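You operate a simulated robot arm through the tools that you are given. There is no shell and no other tool. Be economical: measure what you need, move in short steps, check, and stop when the job is done.

Carry out the task below with a simulated robot arm. There is one attempt and no reset: what you move stays moved.

JOB
Make room on the top of the small white table for the green lint brush. At the end: the green lint brush stands where the small glass dish stood; the grey wax pad is in the white washing bowl; the small glass dish is on the top of the chest; the blue water jug is on the top of the chest; whatever was shut is shut again. Leave all else as you found it, and nothing knocked over.

Only the result counts: the job must be done as asked and must still hold three seconds after the hand-in. Knocking over, shifting, dropping, spilling or breaking anything else fails it.

ROBOT AND FRAMES
A 7-joint arm with a two-finger parallel gripper, fixed in place. Base frame: the origin is at the foot of the arm, x ahead of it, y to its left, z up. Lengths are in m, angles in rad, forces in N, time in s.
With the tool pointing down near the work surface it reaches from about 0.2 to 0.68 m from the base axis. Its first joint turns from -1.152 to 1.152 rad. Payload 2.4 kg.
The TCP is the grasp point between the finger pads, 0.03 m short of the fingertips. In the tool frame z runs along the fingers and y along their closing line. The gripper opens to 0.094 m. The fingers are 0.028 m wide and 0.01 m thick; the gripper's body (0.05 by 0.096 m) begins 0.055 m behind the TCP.
Orientation is told as [roll, pitch, yaw] about the base's x, y, z axes, in that order, counted from this pose: with the fingers straight down and closing along the base's y, the tool's x points along the base's -x, its y along +y and its z along -z.

CONTROLS
- The arm moves only by the tool nudge_tool. Its argument "commands" is a list that holds one entry, the list of rows, each a list of 7 numbers: the shift along the tool's x, y, z in units of 400 mm (1.0 is 400 mm), then the turn, a rotation vector about the tool's x, y, z in units of 45 degrees (1.0 is 45 degrees), then the opening, from 0 (shut) to 1 (fully open). In form: [[[x, y, z, ax, ay, az, grip], ...]]. A call has 1 to 10 rows; each row is the pose to reach, as a shift and turn from the pose commanded when the call began, along the tool's axes at that moment. A call with a number of a shift or a turn outside -1 to 1 is refused whole. A row lasts 0.2 s, in which the tool goes at most 0.05 m and 0.15 rad; a call with a longer step from one row to the next is refused whole, and so is a gripper value outside its range. A pose out of reach is approached as far as the arm can. The call stops where the force on the tool passes 40 N (or 10 N more than at its start, if that is more) or the arm is blocked; 0.2 s more then pass. The fingers move at their own pace (about 0.153 m/s each) and stop on an object; they squeeze with about 23 N. The grip force told is the motor's: it shows also when the fingers shut on nothing. Time passes only in rows, and 0.2 s behind the last, so rows that repeat a pose let the fingers close. The reply holds the time, the measured pose of the TCP, the force on the tool along the base axes, the opening and the grip force, in the units named above and with some noise.
- Cameras (640 x 400 px; columns grow to the right, rows downward): "scene" is fixed at [0.0388, 0.4885, 1.443]; the picture's right is [-0.70, -0.71, 0.00], its down [-0.49, 0.48, -0.73] and it looks along [0.52, -0.51, -0.68] (base axes); focal length 342 px, centre (320, 200). "wrist" rides on the gripper at [-0.037, 0, -0.058] in the tool frame; the picture's right is [0.00, -1.00, 0.00], its down [0.97, 0.00, -0.24] and it looks along [0.24, 0.00, 0.97] (tool axes); focal length 218 px, centre (320, 200).
- capture(camera): a new picture of that camera. The clock stands still meanwhile.
- locate(camera, pixels): for up to 12 pixels [column, row] of the newest picture of that camera ("zoom" is the newest enlarged one), the place [x, y, z] in the base frame of the surface seen there, good to about 0.003 m, but the place of the scene camera against the robot may be out by one fixed shift of up to 0.018 m in any direction. The clock stands still meanwhile.
- inspect(camera, box): a new picture of the part [left, top, right, bottom] of that camera's present view, enlarged. The clock stands still meanwhile.
- hand_in(): hands the job in; it is judged then, once.

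Keep the steps short. Do not move on a guess: measure, check each grasp and each placing, and mend mistakes. In all there are 80 turns and 38 pictures (those below and enlarged ones count). Leave the gripper open and the arm clear of the work at the hand-in unless told otherwise, and finish with a single line.

The tools are called as a command line: name --argument value ..., lists and objects as JSON in quotes. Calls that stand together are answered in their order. nudge_tool: Moves the arm, as the interface text tells. Its arguments: {"type":"object","properties":{"commands":{"type":"array"}},"required":["commands"]} The other tools are called the same way: capture (camera) takes a picture; locate (camera, pixels) gives the place of the surface under pixels of a picture; inspect (camera, box) takes an enlarged picture of a part of a camera's view; hand_in () hands the job in.

At the start:

```text
time: 0.0
tcp_pos: [0.3758, -0.0093, 1.0841]
orientation: [-0.001, -0.001, -0.001]
contact_force: [-0.2, 0.3, -0.1]
opening: 0.0941
finger_force: 0.1
```

scene: 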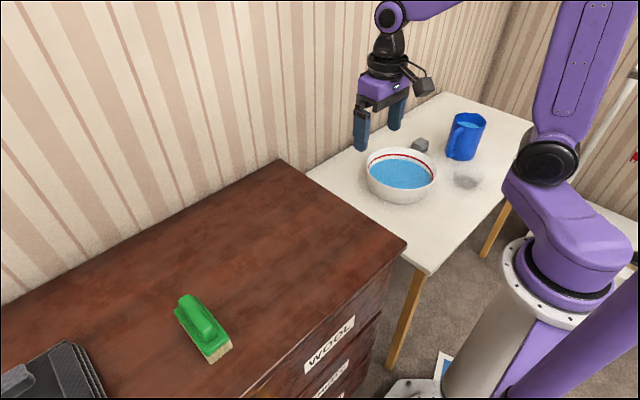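
wrist: 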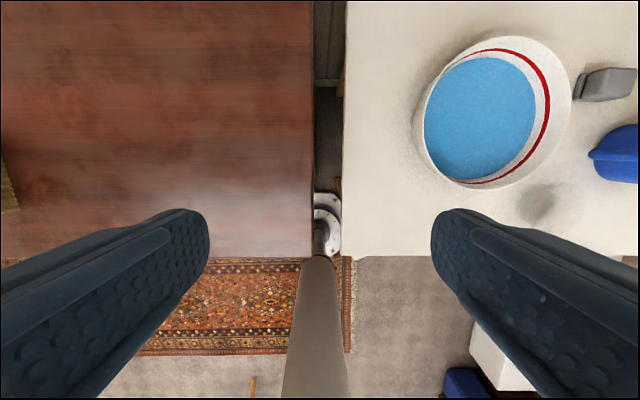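

I see the chest with the green brush at (205,328), and the table with the bowl (400,175), the grey pad (419,145), the blue jug (465,137) and a faint glass dish (466,178). I'll enlarge both areas.

inspect --camera "scene" --box '[340, 90, 540, 215]'

inspect --camera "scene" --box '[0, 150, 400, 400]'

```text
3.20 times, centred on (440, 152) of scene
```

zoom: 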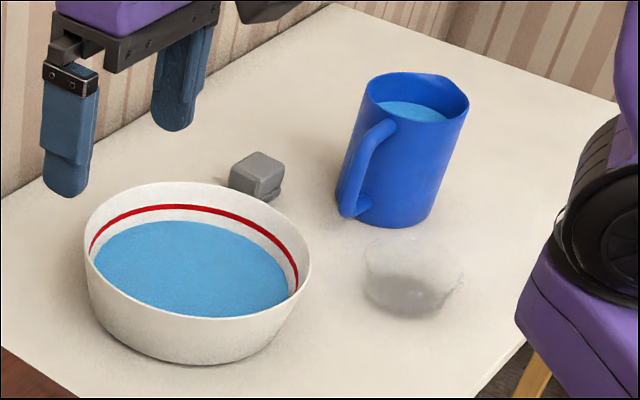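

```text
1.60 times, centred on (200, 275) of scene
```

zoom: 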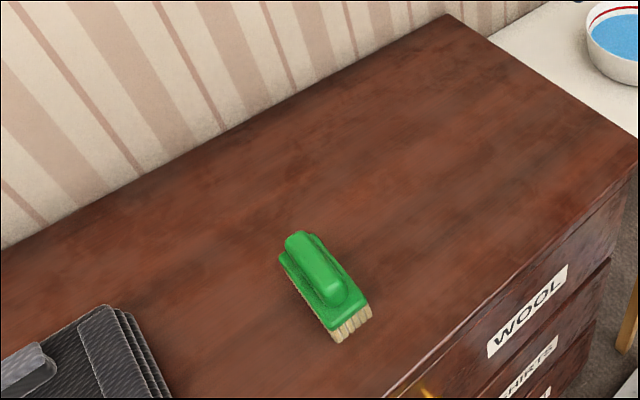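

The brush lies on the chest top and the jug holds water, so it must stay level. I'll measure points in the scene picture: brush, chest, table, bowl, pad, jug, dish and fingers.

locate --camera "scene" --pixels '[[192, 305], [207, 330], [217, 350], [280, 250], [450, 210], [401, 175], [419, 144], [465, 122], [464, 159], [466, 182], [362, 148], [393, 128]]'

locate --camera "wrist" --pixels '[[480, 120], [543, 60], [605, 85], [545, 205], [200, 150], [400, 230], [625, 150], [420, 130], [567, 110], [5, 190], [593, 78], [620, 85]]'

```text
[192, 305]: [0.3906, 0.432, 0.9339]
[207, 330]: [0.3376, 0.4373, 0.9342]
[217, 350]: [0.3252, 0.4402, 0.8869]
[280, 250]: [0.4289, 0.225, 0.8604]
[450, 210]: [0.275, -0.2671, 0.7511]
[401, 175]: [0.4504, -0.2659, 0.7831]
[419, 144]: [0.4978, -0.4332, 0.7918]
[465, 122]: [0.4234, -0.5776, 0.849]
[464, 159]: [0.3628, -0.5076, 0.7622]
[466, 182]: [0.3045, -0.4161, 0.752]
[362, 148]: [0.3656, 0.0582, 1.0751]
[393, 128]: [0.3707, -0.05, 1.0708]
```

```text
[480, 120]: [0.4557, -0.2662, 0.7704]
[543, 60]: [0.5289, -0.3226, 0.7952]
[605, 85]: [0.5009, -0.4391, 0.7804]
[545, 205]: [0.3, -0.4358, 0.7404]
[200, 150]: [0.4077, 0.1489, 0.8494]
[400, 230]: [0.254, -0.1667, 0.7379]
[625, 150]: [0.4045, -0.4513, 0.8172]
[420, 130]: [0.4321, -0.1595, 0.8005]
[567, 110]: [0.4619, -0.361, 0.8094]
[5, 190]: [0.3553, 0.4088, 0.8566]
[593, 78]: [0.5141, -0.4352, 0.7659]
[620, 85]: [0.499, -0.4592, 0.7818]
```

Comparing the two cameras (table z 0.739 against 0.751), the scene camera reads about 0.012 m high. I'll move the arm above the dish and jug at z ≈ 1.02, clear of everything, to look with the wrist camera.

nudge_tool --commands '[[[0.01, -0.098, 0.015, 0, 0, 0, 1], [0.02, -0.196, 0.03, 0, 0, 0, 1], [0.03, -0.294, 0.045, 0, 0, 0, 1], [0.04, -0.392, 0.06, 0, 0, 0, 1], [0.05, -0.49, 0.075, 0, 0, 0, 1], [0.05, -0.588, 0.09, 0, 0, 0, 1], [0.05, -0.686, 0.105, 0, 0, 0, 1], [0.05, -0.784, 0.12, 0, 0, 0, 1], [0.05, -0.882, 0.135, 0, 0, 0, 1], [0.05, -0.98, 0.15, 0, 0, 0, 1]]]'

capture --camera "wrist"

```text
time: 2.2
tcp_pos: [0.3571, -0.4024, 1.0261]
orientation: [0.001, -0.001, 0.0]
contact_force: [0.8, -0.4, -0.4]
opening: 0.0939
finger_force: 0.1
```

```text
33 pictures are left
```

wrist: 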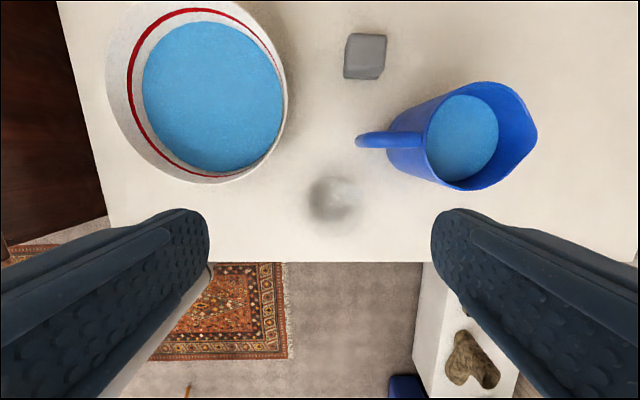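

The jug's handle points toward +y and the dish is at about (335,198). I'll enlarge both.

inspect --camera "wrist" --box '[280, 160, 400, 235]'

inspect --camera "wrist" --box '[330, 20, 570, 200]'

```text
5.33 times, centred on (340, 198) of wrist
```

zoom: 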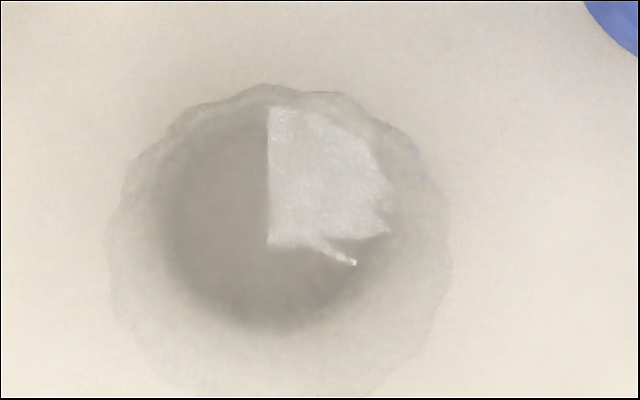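

```text
2.22 times, centred on (450, 110) of wrist
```

zoom: 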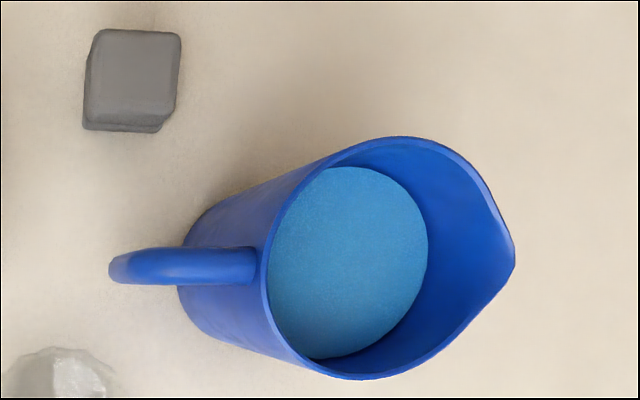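

I'll measure the dish's rim and floor, and the jug's handle, rim, water and pad, from these pictures.

locate --camera "wrist" --pixels '[[301, 203], [364, 206], [331, 176.5], [343, 233], [348, 190], [325, 205], [303, 205], [362, 208], [318, 230], [350, 180], [290, 210], [332, 179]]'

locate --camera "zoom" --pixels '[[118, 270], [170, 265], [245, 265], [265, 260], [512, 250], [390, 138], [360, 378], [350, 260], [200, 320], [130, 80], [98, 35], [172, 100]]'

```text
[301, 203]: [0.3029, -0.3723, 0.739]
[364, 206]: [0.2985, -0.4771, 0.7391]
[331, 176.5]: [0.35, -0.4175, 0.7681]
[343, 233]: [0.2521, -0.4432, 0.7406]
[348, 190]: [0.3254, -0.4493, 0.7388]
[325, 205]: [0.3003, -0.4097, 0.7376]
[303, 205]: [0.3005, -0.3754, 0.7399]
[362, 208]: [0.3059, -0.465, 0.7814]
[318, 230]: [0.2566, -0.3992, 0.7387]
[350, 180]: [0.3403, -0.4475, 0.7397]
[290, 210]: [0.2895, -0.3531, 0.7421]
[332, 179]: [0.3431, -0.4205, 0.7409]
```

```text
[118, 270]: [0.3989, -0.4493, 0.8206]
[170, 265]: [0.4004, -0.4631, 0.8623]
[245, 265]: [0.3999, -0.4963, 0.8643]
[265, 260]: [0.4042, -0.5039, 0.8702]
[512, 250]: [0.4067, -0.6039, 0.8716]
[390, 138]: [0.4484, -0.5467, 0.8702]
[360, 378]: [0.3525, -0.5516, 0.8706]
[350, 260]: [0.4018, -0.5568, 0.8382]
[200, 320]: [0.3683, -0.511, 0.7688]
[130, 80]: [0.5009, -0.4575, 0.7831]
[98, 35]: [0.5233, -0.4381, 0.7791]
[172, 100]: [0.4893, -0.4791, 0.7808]
```

The dish's rim is at z ≈ 0.78, about 0.092 m wide and centred near (0.310, -0.420). That is too wide to straddle safely, so I'll pinch its +y wall with one finger inside, tilting the tool 0.2 rad to match the wall's slope. First I'll hover above it and look.

nudge_tool --commands '[[[0.0235, 0.0135, 0.07, 0.05, 0, 0, 0.53], [0.047, 0.027, 0.14, 0.1, 0, 0, 0.53], [0.0705, 0.0405, 0.21, 0.15, 0, 0, 0.53], [0.094, 0.054, 0.28, 0.2, 0, 0, 0.53], [0.1175, 0.0675, 0.35, 0.255, 0, 0, 0.53], [0.1175, 0.0675, 0.35, 0.255, 0, 0, 0.53]]]'

capture --camera "wrist"

```text
time: 3.6
tcp_pos: [0.3082, -0.3748, 0.8841]
orientation: [-0.202, 0.001, -0.001]
contact_force: [1.3, 0.1, 0.2]
opening: 0.05
finger_force: 0.0
```

```text
30 pictures are left
```

wrist: 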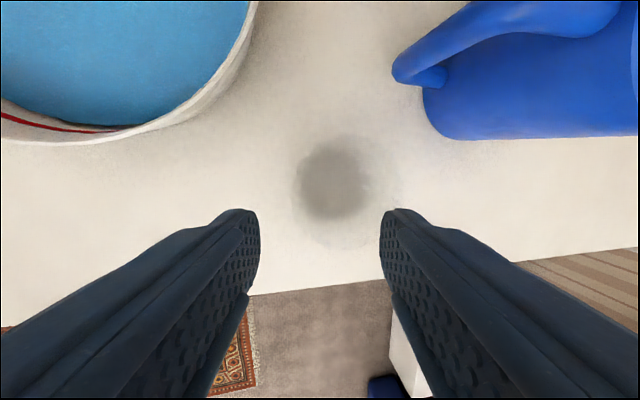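

The dish is at (340,185) between the fingers. I'll enlarge it to see the rim line.

inspect --camera "wrist" --box '[250, 120, 430, 260]'

```text
2.86 times, centred on (340, 190) of wrist
```

zoom: 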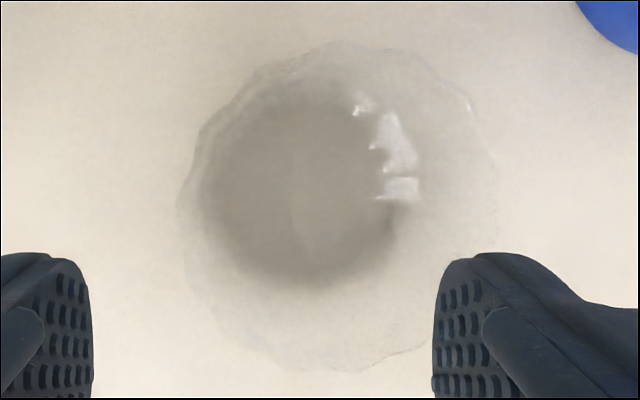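

The rim spans y -0.373 to -0.464 and x 0.261 to 0.354, so the centre is (0.308, -0.419), which fits the plan. I'll descend straight to TCP z ≈ 0.787 with the wall between the fingers.

nudge_tool --commands '[[[0, 0.012, 0.06, 0, 0, 0, 0.53], [0, 0.024, 0.12, 0, 0, 0, 0.53], [0, 0.036, 0.18, 0, 0, 0, 0.53], [0, 0.042, 0.21, 0, 0, 0, 0.53], [0, 0.0485, 0.238, 0, 0, 0, 0.53]]]'

inspect --camera "wrist" --box '[200, 100, 440, 250]'

```text
time: 4.8
tcp_pos: [0.3081, -0.3745, 0.7872]
orientation: [-0.202, 0.001, 0.001]
contact_force: [-0.1, -0.3, -0.9]
opening: 0.0498
finger_force: 0.1
```

```text
2.67 times, centred on (320, 175) of wrist
```

zoom: 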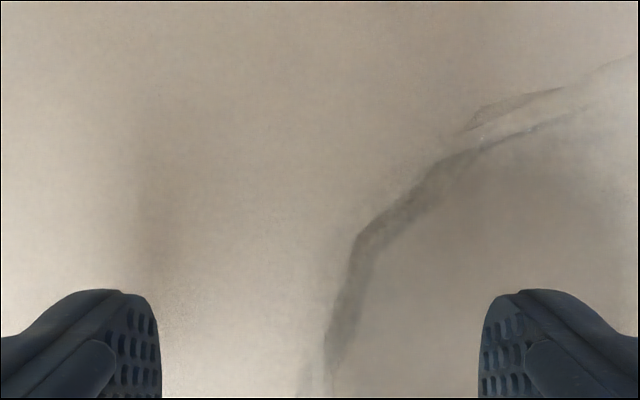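

The wall shows between the fingers at (320,340) in the enlarged view and there is no contact force. I'll close.

nudge_tool --commands '[[[0, 0, 0, 0, 0, 0, 0.3], [0, 0, 0, 0, 0, 0, 0.15], [0, 0, 0, 0, 0, 0, 0], [0, 0, 0, 0, 0, 0, 0]]]'

```text
time: 5.8
tcp_pos: [0.308, -0.3751, 0.7872]
orientation: [-0.2, 0.001, 0.0]
contact_force: [-0.5, 0.7, 9.5]
opening: 0.0096
finger_force: 23.0
```

The fingers stopped at 9.6 mm with 23 N, so they hold the wall. I'll lift 2 cm and check.

nudge_tool --commands '[[[0, -0.005, -0.0245, 0, 0, 0, 0], [0, -0.01, -0.049, 0, 0, 0, 0], [0, -0.01, -0.049, 0, 0, 0, 0]]]'

inspect --camera "scene" --box '[360, 80, 560, 205]'

```text
time: 6.6
tcp_pos: [0.3089, -0.3752, 0.8069]
orientation: [-0.198, -0.002, -0.001]
contact_force: [-0.2, 0.4, -2.1]
opening: 0.0094
finger_force: 23.2
```

```text
3.20 times, centred on (460, 142) of scene
```

zoom: 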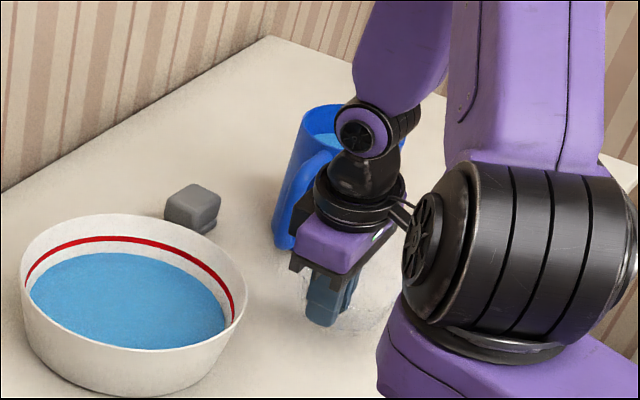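

Held firmly, with 2 N of weight and the dish clear of the table. I'll raise it to z ≈ 1.0 and start carrying it toward the chest.

nudge_tool --commands '[[[0, -0.0199, -0.098, 0, 0, 0, 0], [0, -0.0398, -0.196, 0, 0, 0, 0], [0, -0.0597, -0.294, 0, 0, 0, 0], [0, -0.0796, -0.392, 0, 0, 0, 0], [0, -0.0995, -0.49, 0, 0, 0, 0], [0, 0.0107, -0.5124, 0, 0, 0, 0], [0, 0.1209, -0.5348, 0, 0, 0, 0], [0, 0.2311, -0.5572, 0, 0, 0, 0], [0, 0.3413, -0.5796, 0, 0, 0, 0], [0, 0.4515, -0.602, 0, 0, 0, 0]]]'

```text
time: 8.8
tcp_pos: [0.3076, -0.1468, 1.0051]
orientation: [-0.199, -0.001, -0.001]
contact_force: [-0.5, -0.1, -1.3]
opening: 0.0092
finger_force: 22.9
```

Still held. I'll carry on to above the chest at (0.33, 0.124).

nudge_tool --commands '[[[-0.008, 0.095, -0.0193, 0, 0, 0, 0], [-0.016, 0.19, -0.0386, 0, 0, 0, 0], [-0.024, 0.285, -0.0578, 0, 0, 0, 0], [-0.032, 0.38, -0.0771, 0, 0, 0, 0], [-0.04, 0.475, -0.0964, 0, 0, 0, 0], [-0.048, 0.57, -0.1157, 0, 0, 0, 0], [-0.055, 0.664, -0.1348, 0, 0, 0, 0], [-0.055, 0.664, -0.1348, 0, 0, 0, 0]]]'

capture --camera "scene"

```text
time: 10.6
tcp_pos: [0.3278, 0.1201, 1.0065]
orientation: [-0.201, 0.001, 0.0]
contact_force: [0.6, 0.3, -2.4]
opening: 0.0091
finger_force: 22.7
```

```text
26 pictures are left
```

scene: 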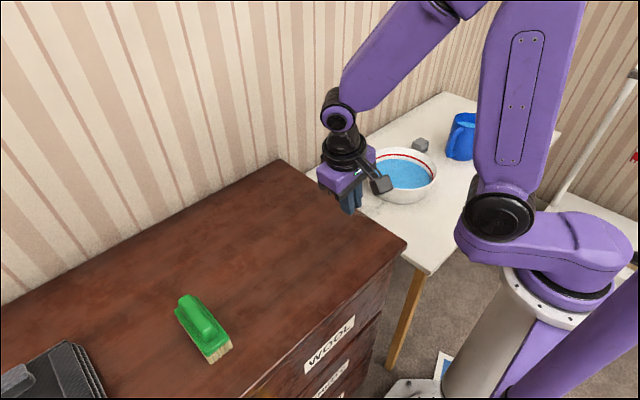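

I'll check where the chest's edges are before lowering.

locate --camera "scene" --pixels '[[402, 242], [360, 210], [375, 258], [340, 290], [300, 230], [350, 240]]'

```text
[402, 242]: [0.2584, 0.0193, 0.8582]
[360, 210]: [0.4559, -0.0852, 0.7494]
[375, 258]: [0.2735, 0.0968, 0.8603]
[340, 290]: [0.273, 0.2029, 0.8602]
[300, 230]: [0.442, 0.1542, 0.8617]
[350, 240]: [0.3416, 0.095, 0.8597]
```

The top is level at the corrected z ≈ 0.849, and the dish footprint is well inside the edges. I'll lower to just above touchdown (expected TCP z ≈ 0.897).

nudge_tool --commands '[[[0, 0.0124, 0.0612, 0, 0, 0, 0], [0, 0.0249, 0.1225, 0, 0, 0, 0], [0, 0.0373, 0.1837, 0, 0, 0, 0], [0, 0.0473, 0.2328, 0, 0, 0, 0], [0, 0.0507, 0.2499, 0, 0, 0, 0], [0, 0.0527, 0.2597, 0, 0, 0, 0], [0, 0.0532, 0.2621, 0, 0, 0, 0], [0, 0.0532, 0.2621, 0, 0, 0, 0]]]'

```text
time: 12.4
tcp_pos: [0.3293, 0.1241, 0.898]
orientation: [-0.2, 0.002, -0.001]
contact_force: [-1.5, 3.2, 9.1]
opening: 0.0095
finger_force: 23.0
```

The force changed to +9 N, so the dish is standing on the chest. I'll open to 0.05 m.

nudge_tool --commands '[[[0, 0, 0, 0, 0, 0, 0.2], [0, 0, 0, 0, 0, 0, 0.4], [0, 0, 0, 0, 0, 0, 0.53], [0, 0, 0, 0, 0, 0, 0.53]]]'

inspect --camera "wrist" --box '[200, 100, 440, 250]'

```text
time: 13.4
tcp_pos: [0.33, 0.1218, 0.8987]
orientation: [-0.2, 0.001, 0.0]
contact_force: [-0.6, -0.2, -0.5]
opening: 0.0495
finger_force: 0.0
```

```text
2.67 times, centred on (320, 175) of wrist
```

zoom: 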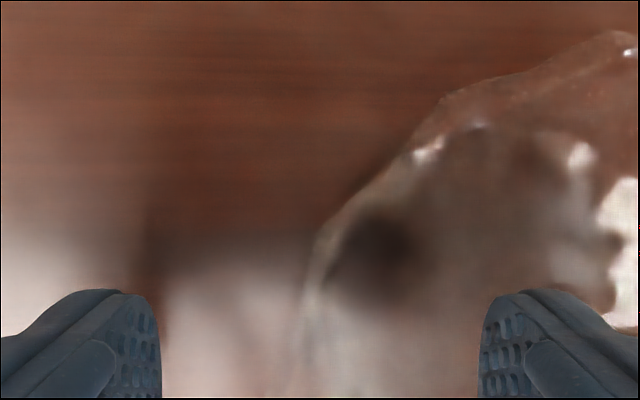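

The fingers are clear of the wall. I'll rise straight up, then level the tool and look.

nudge_tool --commands '[[[0, -0.0149, -0.0735, 0, 0, 0, 0.53], [0, -0.0299, -0.147, 0, 0, 0, 0.53], [0, -0.0498, -0.245, 0, 0, 0, 0.53], [0, -0.0697, -0.343, -0.085, 0, 0, 0.53], [0, -0.0896, -0.441, -0.17, 0, 0, 0.7], [0, -0.0995, -0.49, -0.255, 0, 0, 1], [0, -0.0995, -0.49, -0.255, 0, 0, 1]]]'

capture --camera "wrist"

```text
time: 15.0
tcp_pos: [0.3298, 0.1222, 1.0996]
orientation: [0.002, 0.0, 0.001]
contact_force: [-0.3, 0.2, -0.1]
opening: 0.0943
finger_force: 0.0
```

```text
24 pictures are left
```

wrist: 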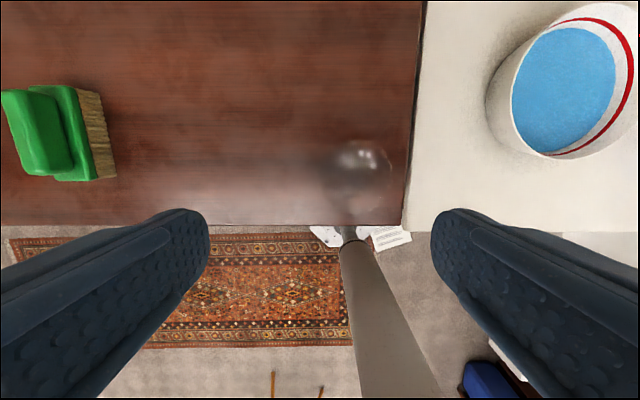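

The dish stands well on the chest at (360,168). Next is the jug: I'll travel back high and yaw the tool 90° so the fingers close along x across the handle, first half now.

nudge_tool --commands '[[[-0.01, -0.08, 0.01, 0, 0, -0.1, 1], [-0.02, -0.16, 0.02, 0, 0, -0.2, 1], [-0.03, -0.24, 0.03, 0, 0, -0.3, 1], [-0.04, -0.32, 0.04, 0, 0, -0.4, 1], [-0.05, -0.4, 0.05, 0, 0, -0.5, 1], [-0.06, -0.48, 0.06, 0, 0, -0.6, 1], [-0.07, -0.56, 0.07, 0, 0, -0.7, 0.8], [-0.08, -0.64, 0.08, 0, 0, -0.8, 0.8], [-0.09, -0.72, 0.09, 0, 0, -0.9, 0.8], [-0.1, -0.8, 0.1, 0, 0, -1, 0.8]]]'

```text
time: 17.2
tcp_pos: [0.371, -0.1976, 1.0577]
orientation: [-0.001, 0.0, 0.786]
contact_force: [-0.2, 0.6, -0.4]
opening: 0.0753
finger_force: 0.1
```

Now the second half of the yaw, to hover near (0.40, -0.40, 1.00) facing the handle.

nudge_tool --commands '[[[0.0378, -0.0506, 0.018, 0, 0, -0.125, 0.6], [0.0755, -0.1012, 0.036, 0, 0, -0.25, 0.6], [0.1133, -0.1519, 0.054, 0, 0, -0.375, 0.6], [0.151, -0.2025, 0.0725, 0, 0, -0.5, 0.6], [0.1888, -0.2531, 0.0906, 0, 0, -0.625, 0.6], [0.2265, -0.3037, 0.1087, 0, 0, -0.75, 0.6], [0.2643, -0.3544, 0.1269, 0, 0, -0.875, 0.6], [0.302, -0.405, 0.145, 0, 0, -1, 0.6], [0.302, -0.405, 0.145, 0, 0, -1, 0.6]]]'

capture --camera "wrist"

```text
time: 19.2
tcp_pos: [0.3993, -0.3966, 1.0]
orientation: [0.001, 0.0, 1.571]
contact_force: [0.1, 0.6, 0.5]
opening: 0.0565
finger_force: 0.1
```

```text
23 pictures are left
```

wrist: 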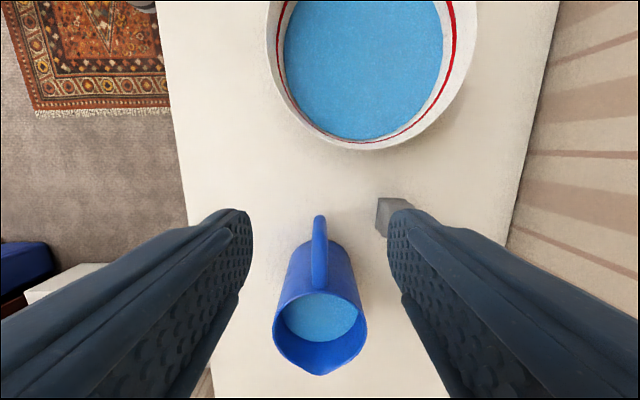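

Yaw 90° reached and the handle points straight up the picture at column 320. I'll enlarge and measure it.

inspect --camera "wrist" --box '[260, 205, 380, 380]'

locate --camera "wrist" --pixels '[[319, 219], [319, 230], [319, 250], [319, 270], [319, 285], [314, 245], [325, 245], [320, 297], [275, 330], [365, 330], [320, 374], [320, 315]]'

```text
2.29 times, centred on (320, 292) of wrist
```

zoom: 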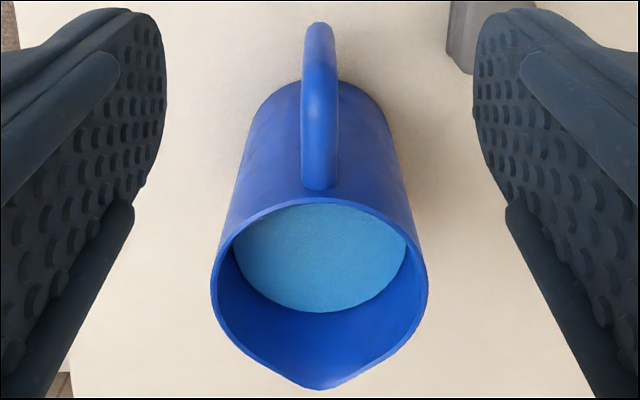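

```text
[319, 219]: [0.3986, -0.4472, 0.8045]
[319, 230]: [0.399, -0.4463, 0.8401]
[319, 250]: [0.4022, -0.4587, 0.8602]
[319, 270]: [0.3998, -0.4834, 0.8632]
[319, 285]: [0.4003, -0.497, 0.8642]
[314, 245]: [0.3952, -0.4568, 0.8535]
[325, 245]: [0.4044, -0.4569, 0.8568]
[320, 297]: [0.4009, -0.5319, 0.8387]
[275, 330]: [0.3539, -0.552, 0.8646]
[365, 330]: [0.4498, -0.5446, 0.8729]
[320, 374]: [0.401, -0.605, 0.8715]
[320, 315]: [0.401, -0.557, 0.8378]
```

The handle is 0.013 m thick at x = 0.400, with its bar at y ≈ -0.454 and its top arm at z ≈ 0.857. I'll go to (0.400, -0.465, 0.838) so the pads cover both the bar and the arm, moving sideways first, then down.

nudge_tool --commands '[[[0.0855, -0.001, 0, 0, 0, 0, 0.6], [0.171, -0.002, 0, 0, 0, 0, 0.6], [0.171, -0.002, 0.1, 0, 0, 0, 0.6], [0.171, -0.002, 0.2, 0, 0, 0, 0.6], [0.171, -0.002, 0.3, 0, 0, 0, 0.6], [0.171, -0.002, 0.36, 0, 0, 0, 0.6], [0.171, -0.002, 0.405, 0, 0, 0, 0.6], [0.171, -0.002, 0.405, 0, 0, 0, 0.6]]]'

capture --camera "wrist"

```text
time: 21.0
tcp_pos: [0.4013, -0.4672, 0.8389]
orientation: [0.0, 0.0, 1.569]
contact_force: [-0.4, 0.4, -0.5]
opening: 0.0567
finger_force: 0.1
```

```text
21 pictures are left
```

wrist: 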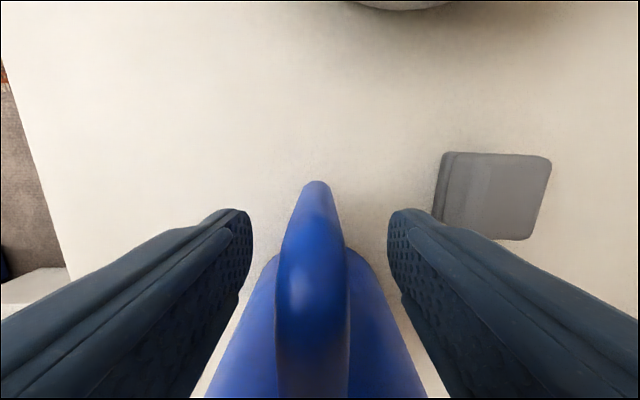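

The handle is centred between the fingers at column 315. I'll close gently.

nudge_tool --commands '[[[0, 0, 0, 0, 0, 0, 0.4], [0, 0, 0, 0, 0, 0, 0.25], [0, 0, 0, 0, 0, 0, 0.1], [0, 0, 0, 0, 0, 0, 0], [0, 0, 0, 0, 0, 0, 0]]]'

```text
time: 22.2
tcp_pos: [0.402, -0.469, 0.8395]
orientation: [0.002, 0.001, 1.567]
contact_force: [-2.0, 0.4, -0.4]
opening: 0.0211
finger_force: 23.5
```

Stopped at 21 mm with 23 N. I'll lift 1 cm as a test and check for tilt.

nudge_tool --commands '[[[0, 0, -0.008, 0, 0, 0, 0], [0, 0, -0.016, 0, 0, 0, 0], [0, 0, -0.025, 0, 0, 0, 0], [0, 0, -0.025, 0, 0, 0, 0]]]'

capture --camera "wrist"

inspect --camera "scene" --box '[360, 80, 560, 205]'

```text
time: 23.2
tcp_pos: [0.4001, -0.4662, 0.849]
orientation: [0.0, -0.002, 1.571]
contact_force: [0.7, 0.2, -8.0]
opening: 0.0213
finger_force: 23.0
```

```text
20 pictures are left
```

wrist: 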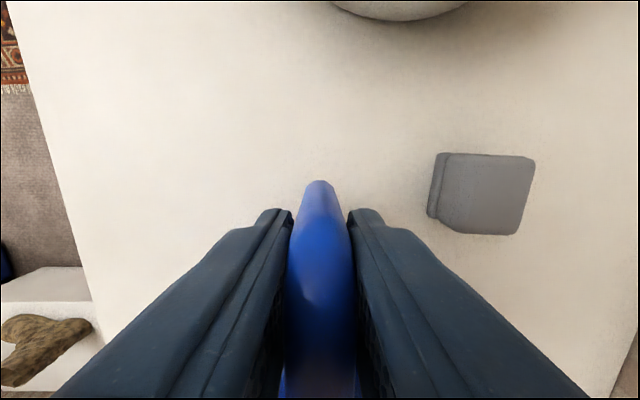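

```text
3.20 times, centred on (460, 142) of scene
```

zoom: 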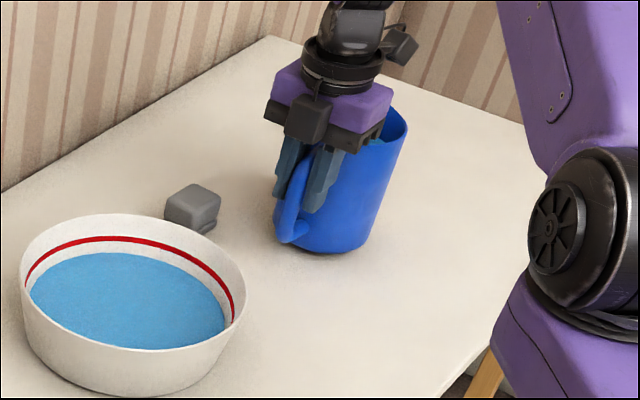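

The handle sits unchanged in the fingers (tip still at row 180), with 8 N of load and no visible tilt. I'll lift another 4 cm slowly and re-check.

nudge_tool --commands '[[[0, 0, -0.02, 0, 0, 0, 0], [0, 0, -0.04, 0, 0, 0, 0], [0, 0, -0.06, 0, 0, 0, 0], [0, 0, -0.08, 0, 0, 0, 0], [0, 0, -0.1, 0, 0, 0, 0], [0, 0, -0.1, 0, 0, 0, 0]]]'

inspect --camera "scene" --box '[360, 80, 560, 205]'

```text
time: 24.6
tcp_pos: [0.4014, -0.4661, 0.8891]
orientation: [-0.002, -0.002, 1.57]
contact_force: [0.6, -0.8, -8.1]
opening: 0.0211
finger_force: 23.2
```

```text
3.20 times, centred on (460, 142) of scene
```

zoom: 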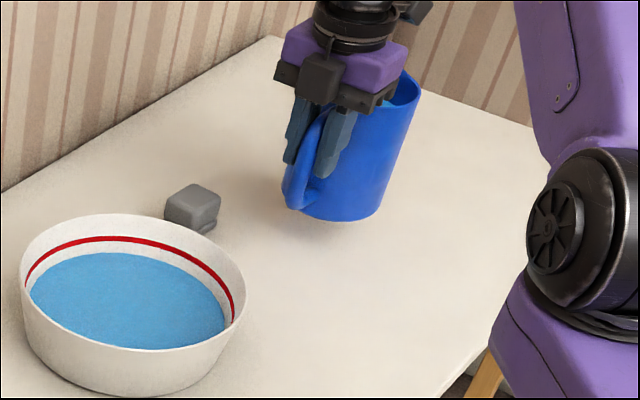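

The load is steady at 8 N and the jug is upright. I'll lift 14 cm more, smoothly.

nudge_tool --commands '[[[0, 0, -0.02, 0, 0, 0, 0], [0, 0, -0.06, 0, 0, 0, 0], [0, 0, -0.11, 0, 0, 0, 0], [0, 0, -0.17, 0, 0, 0, 0], [0, 0, -0.23, 0, 0, 0, 0], [0, 0, -0.285, 0, 0, 0, 0], [0, 0, -0.325, 0, 0, 0, 0], [0, 0, -0.35, 0, 0, 0, 0], [0, 0, -0.355, 0, 0, 0, 0]]]'

```text
time: 26.6
tcp_pos: [0.4, -0.4645, 1.0341]
orientation: [0.0, -0.001, 1.568]
contact_force: [0.5, 0.5, -7.6]
opening: 0.0209
finger_force: 23.2
```

Now I'll carry it toward the chest with gentle starts and stops.

nudge_tool --commands '[[[-0.02, 0, 0, 0, 0, 0, 0], [-0.07, 0, 0, 0, 0, 0, 0], [-0.14, 0, 0, 0, 0, 0, 0], [-0.22, 0, 0, 0, 0, 0, 0], [-0.3, 0, 0, 0, 0, 0, 0], [-0.38, 0, 0, 0, 0, 0, 0], [-0.46, 0, 0, 0, 0, 0, 0], [-0.53, 0, 0, 0, 0, 0, 0], [-0.58, 0, 0, 0, 0, 0, 0], [-0.6, 0, 0, 0, 0, 0, 0]]]'

nudge_tool --commands '[[[-0.02, -0.005, 0, 0, 0, 0, 0], [-0.07, -0.02, 0, 0, 0, 0, 0], [-0.14, -0.04, 0, 0, 0, 0, 0], [-0.22, -0.065, 0, 0, 0, 0, 0], [-0.3, -0.09, 0, 0, 0, 0, 0], [-0.38, -0.115, 0, 0, 0, 0, 0], [-0.46, -0.14, 0, 0, 0, 0, 0], [-0.53, -0.16, 0, 0, 0, 0, 0], [-0.58, -0.17, 0, 0, 0, 0, 0], [-0.6, -0.175, 0, 0, 0, 0, 0]]]'

```text
time: 28.8
tcp_pos: [0.4009, -0.2252, 1.0314]
orientation: [0.0, 0.0, 1.571]
contact_force: [-0.5, -0.4, -7.4]
opening: 0.0211
finger_force: 23.5
```

```text
time: 31.0
tcp_pos: [0.4721, 0.0137, 1.0329]
orientation: [0.001, -0.002, 1.569]
contact_force: [-0.2, -1.1, -8.2]
opening: 0.0214
finger_force: 22.8
```

Still held at 8 N. Last leg, to y ≈ 0.22.

nudge_tool --commands '[[[-0.02, 0, 0, 0, 0, 0, 0], [-0.07, 0, 0, 0, 0, 0, 0], [-0.14, 0, 0, 0, 0, 0, 0], [-0.22, 0, 0, 0, 0, 0, 0], [-0.3, 0, 0, 0, 0, 0, 0], [-0.38, 0, 0, 0, 0, 0, 0], [-0.44, 0, 0, 0, 0, 0, 0], [-0.49, 0, 0, 0, 0, 0, 0], [-0.52, 0, 0, 0, 0, 0, 0], [-0.525, 0, 0, 0, 0, 0, 0]]]'

capture --camera "scene"

```text
time: 33.2
tcp_pos: [0.4706, 0.2239, 1.0329]
orientation: [0.0, 0.001, 1.569]
contact_force: [-0.6, 0.6, -7.4]
opening: 0.0208
finger_force: 22.7
```

```text
17 pictures are left
```

scene: 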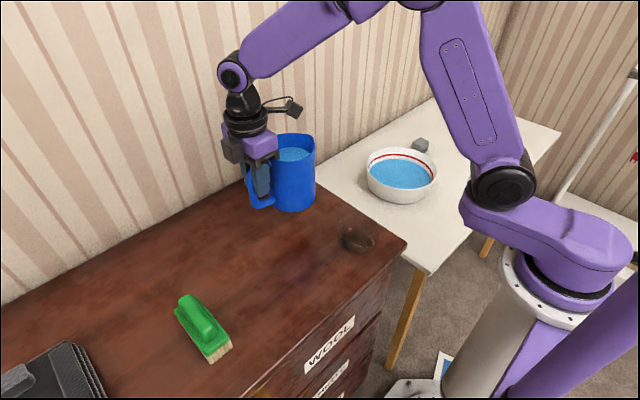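

The jug is upright above clear chest, with the dish at (357,240) untouched. I'll lower it smoothly to just above touchdown (expected TCP z ≈ 0.949).

nudge_tool --commands '[[[0, 0, 0.03, 0, 0, 0, 0], [0, 0, 0.08, 0, 0, 0, 0], [0, 0, 0.13, 0, 0, 0, 0], [0, 0, 0.165, 0, 0, 0, 0], [0, 0, 0.185, 0, 0, 0, 0], [0, 0, 0.195, 0, 0, 0, 0], [0, 0, 0.2, 0, 0, 0, 0], [0, 0, 0.204, 0, 0, 0, 0], [0, 0, 0.208, 0, 0, 0, 0], [0, 0, 0.208, 0, 0, 0, 0]]]'

```text
time: 35.4
tcp_pos: [0.4707, 0.2253, 0.9484]
orientation: [-0.002, -0.001, 1.571]
contact_force: [-1.0, 5.3, 8.8]
opening: 0.021
finger_force: 23.2
```

The force went from -7.4 to +8.8 N, so it is standing. I'll ease up 1 mm and open.

nudge_tool --commands '[[[0, 0, -0.0025, 0, 0, 0, 0], [0, 0, -0.0025, 0, 0, 0, 0.3], [0, 0, -0.0025, 0, 0, 0, 0.45], [0, 0, -0.0025, 0, 0, 0, 0.6], [0, 0, -0.0025, 0, 0, 0, 0.6]]]'

capture --camera "wrist"

```text
time: 36.6
tcp_pos: [0.4712, 0.2237, 0.9486]
orientation: [-0.001, 0.0, 1.571]
contact_force: [0.0, -0.2, -1.3]
opening: 0.0565
finger_force: 0.0
```

```text
16 pictures are left
```

wrist: 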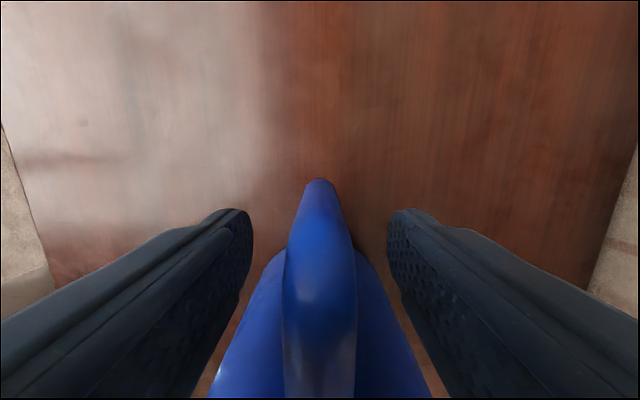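

Free and clear. I'll rise straight up, then begin turning the yaw back.

nudge_tool --commands '[[[0, 0, -0.07, 0, 0, 0, 0.6], [0, 0, -0.16, 0, 0, 0, 0.6], [0, 0, -0.26, 0, 0, 0, 0.6], [0, 0, -0.35, 0, 0, 0, 0.6], [0, 0, -0.36, 0, 0, 0.16, 0.6], [0, 0, -0.36, 0, 0, 0.33, 0.6], [0, 0, -0.36, 0, 0, 0.5, 0.6], [0, 0, -0.36, 0, 0, 0.67, 0.6], [0, 0, -0.36, 0, 0, 0.84, 0.6], [0, 0, -0.36, 0, 0, 1, 0.6]]]'

```text
time: 38.8
tcp_pos: [0.4712, 0.2241, 1.0927]
orientation: [0.0, -0.001, 0.783]
contact_force: [0.0, 0.2, 0.0]
opening: 0.0564
finger_force: 0.0
```

Now I'll travel toward the table at height, finishing the yaw back to 0.

nudge_tool --commands '[[[0.0707, -0.0707, 0, 0, 0, 0.111, 0.7], [0.1413, -0.1413, 0, 0, 0, 0.222, 0.7], [0.212, -0.212, 0, 0, 0, 0.333, 0.7], [0.2827, -0.2827, 0, 0, 0, 0.444, 0.7], [0.3533, -0.3533, 0, 0, 0, 0.555, 0.7], [0.424, -0.424, 0, 0, 0, 0.666, 0.7], [0.4947, -0.4947, 0, 0, 0, 0.777, 0.7], [0.5653, -0.5653, 0, 0, 0, 0.888, 0.7], [0.636, -0.636, 0, 0, 0, 1, 0.7]]]'

```text
time: 40.8
tcp_pos: [0.4712, -0.135, 1.0924]
orientation: [0.0, -0.001, 0.0]
contact_force: [0.2, 0.1, 0.4]
opening: 0.0658
finger_force: 0.2
```

Next, hover by the pad at about (0.50, -0.455, 0.95).

nudge_tool --commands '[[[-0.007, -0.08, 0.03, 0, 0, 0, 0.7], [-0.014, -0.16, 0.06, 0, 0, 0, 0.7], [-0.021, -0.24, 0.09, 0, 0, 0, 0.7], [-0.028, -0.32, 0.12, 0, 0, 0, 0.7], [-0.035, -0.4, 0.15, 0, 0, 0, 0.7], [-0.042, -0.48, 0.19, 0, 0, 0, 0.7], [-0.05, -0.56, 0.23, 0, 0, 0, 0.7], [-0.06, -0.64, 0.27, 0, 0, 0, 0.7], [-0.07, -0.72, 0.31, 0, 0, 0, 0.7], [-0.075, -0.8, 0.355, 0, 0, 0, 0.7]]]'

capture --camera "wrist"

```text
time: 43.0
tcp_pos: [0.5034, -0.4584, 0.9516]
orientation: [0.001, 0.001, 0.002]
contact_force: [-0.4, 0.3, 0.0]
opening: 0.0656
finger_force: 0.1
```

```text
15 pictures are left
```

wrist: 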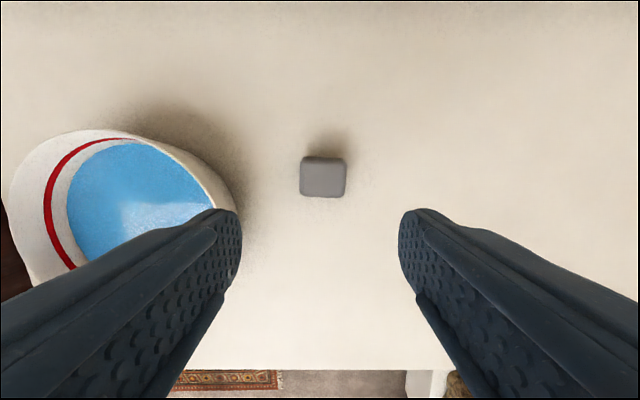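

I'll measure the pad's edges and height, and the bowl's rim.

locate --camera "wrist" --pixels '[[302, 178], [344, 178], [323, 160], [323, 194], [323, 178], [235, 205], [105, 132], [150, 200], [12, 200], [120, 150]]'

```text
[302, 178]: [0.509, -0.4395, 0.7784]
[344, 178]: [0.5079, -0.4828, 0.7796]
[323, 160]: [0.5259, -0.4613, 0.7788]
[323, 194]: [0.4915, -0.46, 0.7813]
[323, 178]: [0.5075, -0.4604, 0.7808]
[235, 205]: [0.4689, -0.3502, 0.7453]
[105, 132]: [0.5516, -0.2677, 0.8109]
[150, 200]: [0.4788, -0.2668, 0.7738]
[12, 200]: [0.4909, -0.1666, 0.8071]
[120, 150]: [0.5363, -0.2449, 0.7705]
```

The pad is centred at (0.509, -0.461), 0.045 m wide in y, with its top at 0.780. I'll descend to z ≈ 0.776, keeping the fingertips above the table.

nudge_tool --commands '[[[-0.005, -0.0065, 0.1, 0, 0, 0, 0.7], [-0.01, -0.0065, 0.2, 0, 0, 0, 0.7], [-0.01, -0.0065, 0.3, 0, 0, 0, 0.7], [-0.01, -0.0065, 0.38, 0, 0, 0, 0.7], [-0.01, -0.0065, 0.42, 0, 0, 0, 0.7], [-0.01, -0.0065, 0.438, 0, 0, 0, 0.7], [-0.01, -0.0065, 0.438, 0, 0, 0, 0.7]]]'

capture --camera "wrist"

```text
time: 44.6
tcp_pos: [0.5011, -0.4574, 0.7788]
orientation: [-0.001, -0.002, 0.0]
contact_force: [0.7, 0.2, 0.3]
opening: 0.0659
finger_force: 0.0
```

```text
14 pictures are left
```

wrist: 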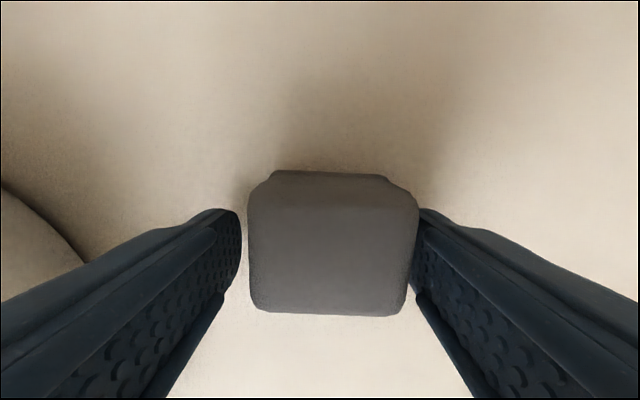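

The arm is at its reach limit (x 0.501), but the pad lies between the pads of the fingers with good overlap. I'll close.

nudge_tool --commands '[[[0, 0, 0, 0, 0, 0, 0.5], [0, 0, 0, 0, 0, 0, 0.4], [0, 0, 0, 0, 0, 0, 0.3], [0, 0, 0, 0, 0, 0, 0.3]]]'

```text
time: 45.6
tcp_pos: [0.5004, -0.4571, 0.7785]
orientation: [0.001, 0.0, -0.002]
contact_force: [1.3, -1.5, 2.5]
opening: 0.0539
finger_force: 22.7
```

Held at 54 mm with 23 N. I'll lift 14 cm, then move above the bowl's centre (0.453, -0.264).

nudge_tool --commands '[[[0, 0, -0.05, 0, 0, 0, 0], [0, 0, -0.15, 0, 0, 0, 0], [0, 0, -0.25, 0, 0, 0, 0], [0, 0, -0.35, 0, 0, 0, 0], [0.03, 0.1, -0.36, 0, 0, 0, 0], [0.06, 0.2, -0.36, 0, 0, 0, 0], [0.09, 0.3, -0.36, 0, 0, 0, 0], [0.115, 0.4, -0.36, 0, 0, 0, 0], [0.13, 0.47, -0.36, 0, 0, 0, 0], [0.13, 0.485, -0.36, 0, 0, 0, 0]]]'

capture --camera "wrist"

```text
time: 47.8
tcp_pos: [0.4489, -0.262, 0.9194]
orientation: [0.0, 0.0, -0.003]
contact_force: [-0.2, -0.3, -0.7]
opening: 0.0538
finger_force: 23.4
```

```text
13 pictures are left
```

wrist: 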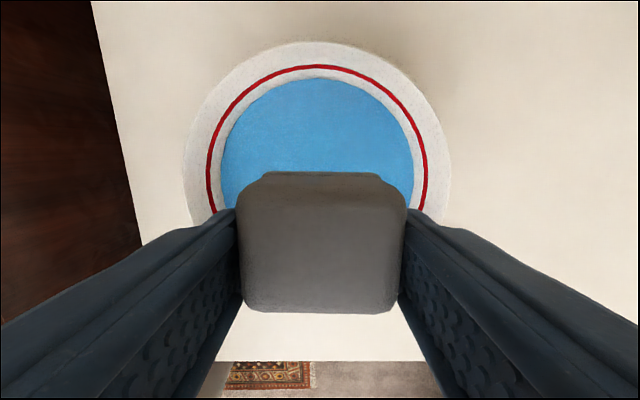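

The pad is held above the bowl, centred at column 318. I'll lower it toward the bowl floor with small last steps.

nudge_tool --commands '[[[0, 0, 0.08, 0, 0, 0, 0], [0, 0, 0.16, 0, 0, 0, 0], [0, 0, 0.22, 0, 0, 0, 0], [0, 0, 0.26, 0, 0, 0, 0], [0, 0, 0.285, 0, 0, 0, 0], [0, 0, 0.3, 0, 0, 0, 0], [0, 0, 0.308, 0, 0, 0, 0], [0, 0, 0.308, 0, 0, 0, 0]]]'

```text
time: 49.6
tcp_pos: [0.4524, -0.2639, 0.7965]
orientation: [0.0, -0.002, -0.002]
contact_force: [0.4, 0.0, 0.0]
opening: 0.0538
finger_force: 23.1
```

No contact yet. I'll go 6 mm lower.

nudge_tool --commands '[[[0, 0, 0.008, 0, 0, 0, 0], [0, 0, 0.015, 0, 0, 0, 0], [0, 0, 0.015, 0, 0, 0, 0]]]'

```text
time: 50.4
tcp_pos: [0.4525, -0.2659, 0.791]
orientation: [0.001, 0.0, -0.001]
contact_force: [0.2, 0.5, -1.4]
opening: 0.0539
finger_force: 22.8
```

Another 3 mm, then open slowly.

nudge_tool --commands '[[[0, 0, 0.007, 0, 0, 0, 0], [0, 0, 0.007, 0, 0, 0, 0], [0, 0, 0.007, 0, 0, 0, 0.62], [0, 0, 0.007, 0, 0, 0, 0.75], [0, 0, 0.007, 0, 0, 0, 0.75], [0, 0, -0.1, 0, 0, 0, 0.75], [0, 0, -0.2, 0, 0, 0, 0.75], [0, 0, -0.3, 0, 0, 0, 0.75], [0, 0, -0.4, 0, 0, 0, 0.75], [0, 0, -0.5, 0, 0, 0, 0.75]]]'

capture --camera "wrist"

```text
time: 52.6
tcp_pos: [0.4532, -0.2637, 0.9912]
orientation: [0.001, 0.002, 0.0]
contact_force: [-1.2, -0.7, 0.5]
opening: 0.0702
finger_force: 0.1
```

```text
12 pictures are left
```

wrist: 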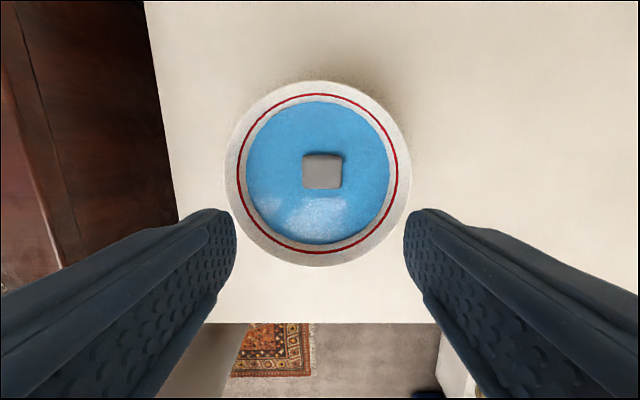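

The pad sits in the bowl at (322,170). Now the brush: I'll rise and travel over to the chest, passing above the jug's height.

nudge_tool --commands '[[[0.02, 0.06, -0.06, 0, 0, 0, 1], [0.04, 0.14, -0.13, 0, 0, 0, 1], [0.07, 0.23, -0.2, 0, 0, 0, 1], [0.1, 0.32, -0.27, 0, 0, 0, 1], [0.13, 0.42, -0.32, 0, 0, 0, 1], [0.15, 0.52, -0.32, 0, 0, 0, 1], [0.17, 0.62, -0.32, 0, 0, 0, 1], [0.19, 0.72, -0.32, 0, 0, 0, 1], [0.2, 0.82, -0.32, 0, 0, 0, 1], [0.2, 0.92, -0.32, 0, 0, 0, 1]]]'

nudge_tool --commands '[[[0, 0.08, 0, 0, 0, 0, 1], [0, 0.17, 0, 0, 0, 0, 1], [0, 0.27, 0, 0, 0, 0, 1], [0, 0.37, 0, 0, 0, 0, 1], [0, 0.47, 0.02, 0, 0, 0, 1], [0, 0.57, 0.05, 0, 0, 0, 1], [0, 0.66, 0.09, 0, 0, 0, 1], [0, 0.71, 0.13, 0, 0, 0, 1], [0, 0.73, 0.14, 0, 0, 0, 1]]]'

capture --camera "wrist"

```text
time: 54.8
tcp_pos: [0.3759, 0.1031, 1.1174]
orientation: [0.001, 0.0, 0.0]
contact_force: [-0.3, -1.0, -0.7]
opening: 0.094
finger_force: 0.1
```

```text
time: 56.8
tcp_pos: [0.3732, 0.3969, 1.0614]
orientation: [0.001, 0.0, -0.001]
contact_force: [0.1, 0.1, -0.6]
opening: 0.094
finger_force: 0.0
```

```text
11 pictures are left
```

wrist: 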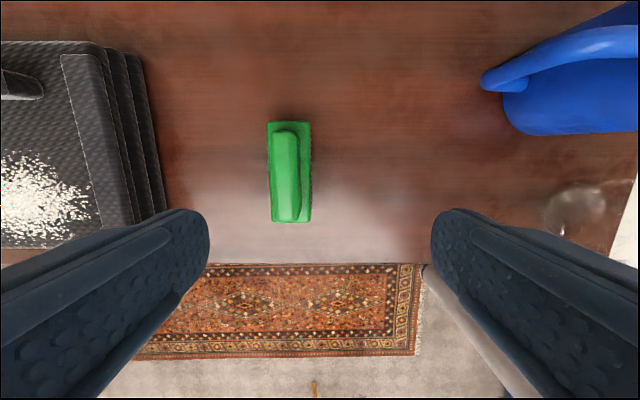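

The brush is at (288,172), its long axis nearly along x. I'll enlarge and measure.

inspect --camera "wrist" --box '[220, 100, 380, 240]'

locate --camera "wrist" --pixels '[[285, 140], [287, 175], [289, 215], [275, 175], [298, 175], [305, 175], [268, 128], [308, 125], [272, 220], [310, 220], [135, 200], [160, 190]]'

```text
2.86 times, centred on (300, 170) of wrist
```

zoom: 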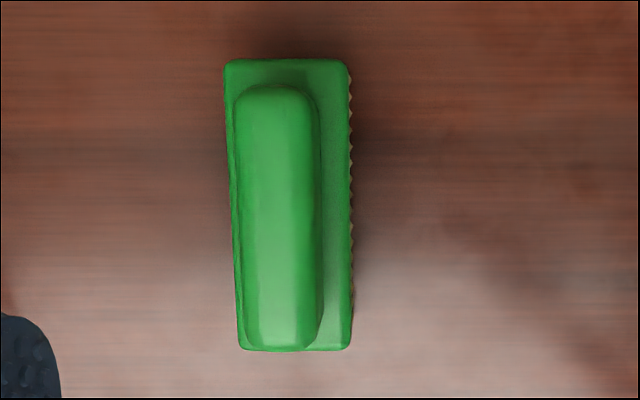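

```text
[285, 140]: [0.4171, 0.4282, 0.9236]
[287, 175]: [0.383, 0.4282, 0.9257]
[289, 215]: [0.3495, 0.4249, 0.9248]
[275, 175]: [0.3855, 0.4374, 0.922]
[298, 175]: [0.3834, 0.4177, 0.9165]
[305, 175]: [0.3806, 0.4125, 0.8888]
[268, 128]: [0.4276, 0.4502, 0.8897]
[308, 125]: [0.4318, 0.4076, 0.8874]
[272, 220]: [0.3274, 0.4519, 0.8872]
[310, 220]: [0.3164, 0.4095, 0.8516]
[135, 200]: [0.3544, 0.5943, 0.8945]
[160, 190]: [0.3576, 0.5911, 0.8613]
```

The brush is centred at (0.380, 0.430). The handle is about 0.024 m wide at y ≈ 0.429 with its top at 0.925, and the plate top is at 0.888. I'll descend to (0.380, 0.429, 0.922), keeping the fingertips just above the plate.

nudge_tool --commands '[[[-0.008, 0.04, 0.05, 0, 0, 0, 0.7], [-0.017, 0.08, 0.1, 0, 0, 0, 0.6], [-0.017, 0.08, 0.18, 0, 0, 0, 0.6], [-0.017, 0.08, 0.26, 0, 0, 0, 0.6], [-0.017, 0.08, 0.31, 0, 0, 0, 0.6], [-0.017, 0.08, 0.335, 0, 0, 0, 0.6], [-0.017, 0.08, 0.347, 0, 0, 0, 0.6], [-0.017, 0.08, 0.347, 0, 0, 0, 0.6]]]'

capture --camera "wrist"

```text
time: 58.6
tcp_pos: [0.3793, 0.428, 0.922]
orientation: [0.001, 0.0, 0.002]
contact_force: [-0.2, -0.2, -0.7]
opening: 0.0566
finger_force: 0.0
```

```text
9 pictures are left
```

wrist: 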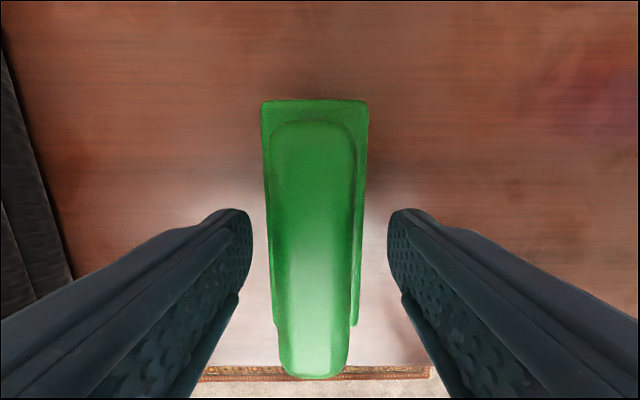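

The handle is centred between the fingers and there is no contact. I'll close and then lift 2 cm.

nudge_tool --commands '[[[0, 0, 0, 0, 0, 0, 0.4], [0, 0, 0, 0, 0, 0, 0.2], [0, 0, 0, 0, 0, 0, 0], [0, 0, 0, 0, 0, 0, 0], [0, 0, -0.015, 0, 0, 0, 0], [0, 0, -0.03, 0, 0, 0, 0], [0, 0, -0.05, 0, 0, 0, 0], [0, 0, -0.05, 0, 0, 0, 0]]]'

capture --camera "wrist"

```text
time: 60.4
tcp_pos: [0.3806, 0.4262, 0.9438]
orientation: [-0.001, 0.0, 0.001]
contact_force: [-0.7, -0.3, -1.4]
opening: 0.0299
finger_force: 22.9
```

```text
8 pictures are left
```

wrist: 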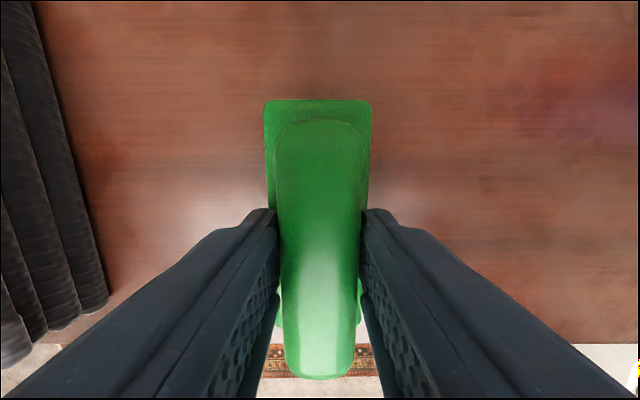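

Held (30 mm, 23 N). I'll raise it well above the jug's height and start moving toward the table.

nudge_tool --commands '[[[0, 0, -0.09, 0, 0, 0, 0], [0, 0, -0.18, 0, 0, 0, 0], [0, 0, -0.27, 0, 0, 0, 0], [0, 0, -0.36, 0, 0, 0, 0], [0, 0, -0.45, 0, 0, 0, 0], [0.03, -0.1, -0.45, 0, 0, 0, 0], [0.06, -0.2, -0.45, 0, 0, 0, 0], [0.09, -0.3, -0.45, 0, 0, 0, 0], [0.12, -0.4, -0.45, 0, 0, 0, 0], [0.15, -0.5, -0.45, 0, 0, 0, 0]]]'

nudge_tool --commands '[[[0.005, -0.1, 0, 0, 0, 0, 0], [0.01, -0.2, 0, 0, 0, 0, 0], [0.015, -0.3, 0, 0, 0, 0, 0], [0.02, -0.4, 0, 0, 0, 0, 0], [0.025, -0.5, 0, 0, 0, 0, 0], [0.03, -0.6, 0, 0, 0, 0, 0], [0.03, -0.7, 0, 0, 0, 0, 0], [0.03, -0.8, 0, 0, 0, 0, 0], [0.03, -0.9, 0, 0, 0, 0, 0], [0.03, -1.0, 0, 0, 0, 0, 0]]]'

```text
time: 62.6
tcp_pos: [0.3214, 0.2255, 1.1211]
orientation: [0.0, 0.001, 0.001]
contact_force: [0.7, -0.8, 0.0]
opening: 0.0298
finger_force: 23.4
```

```text
time: 64.8
tcp_pos: [0.3112, -0.1723, 1.1208]
orientation: [-0.002, 0.0, 0.0]
contact_force: [0.0, -0.6, -1.8]
opening: 0.0298
finger_force: 23.5
```

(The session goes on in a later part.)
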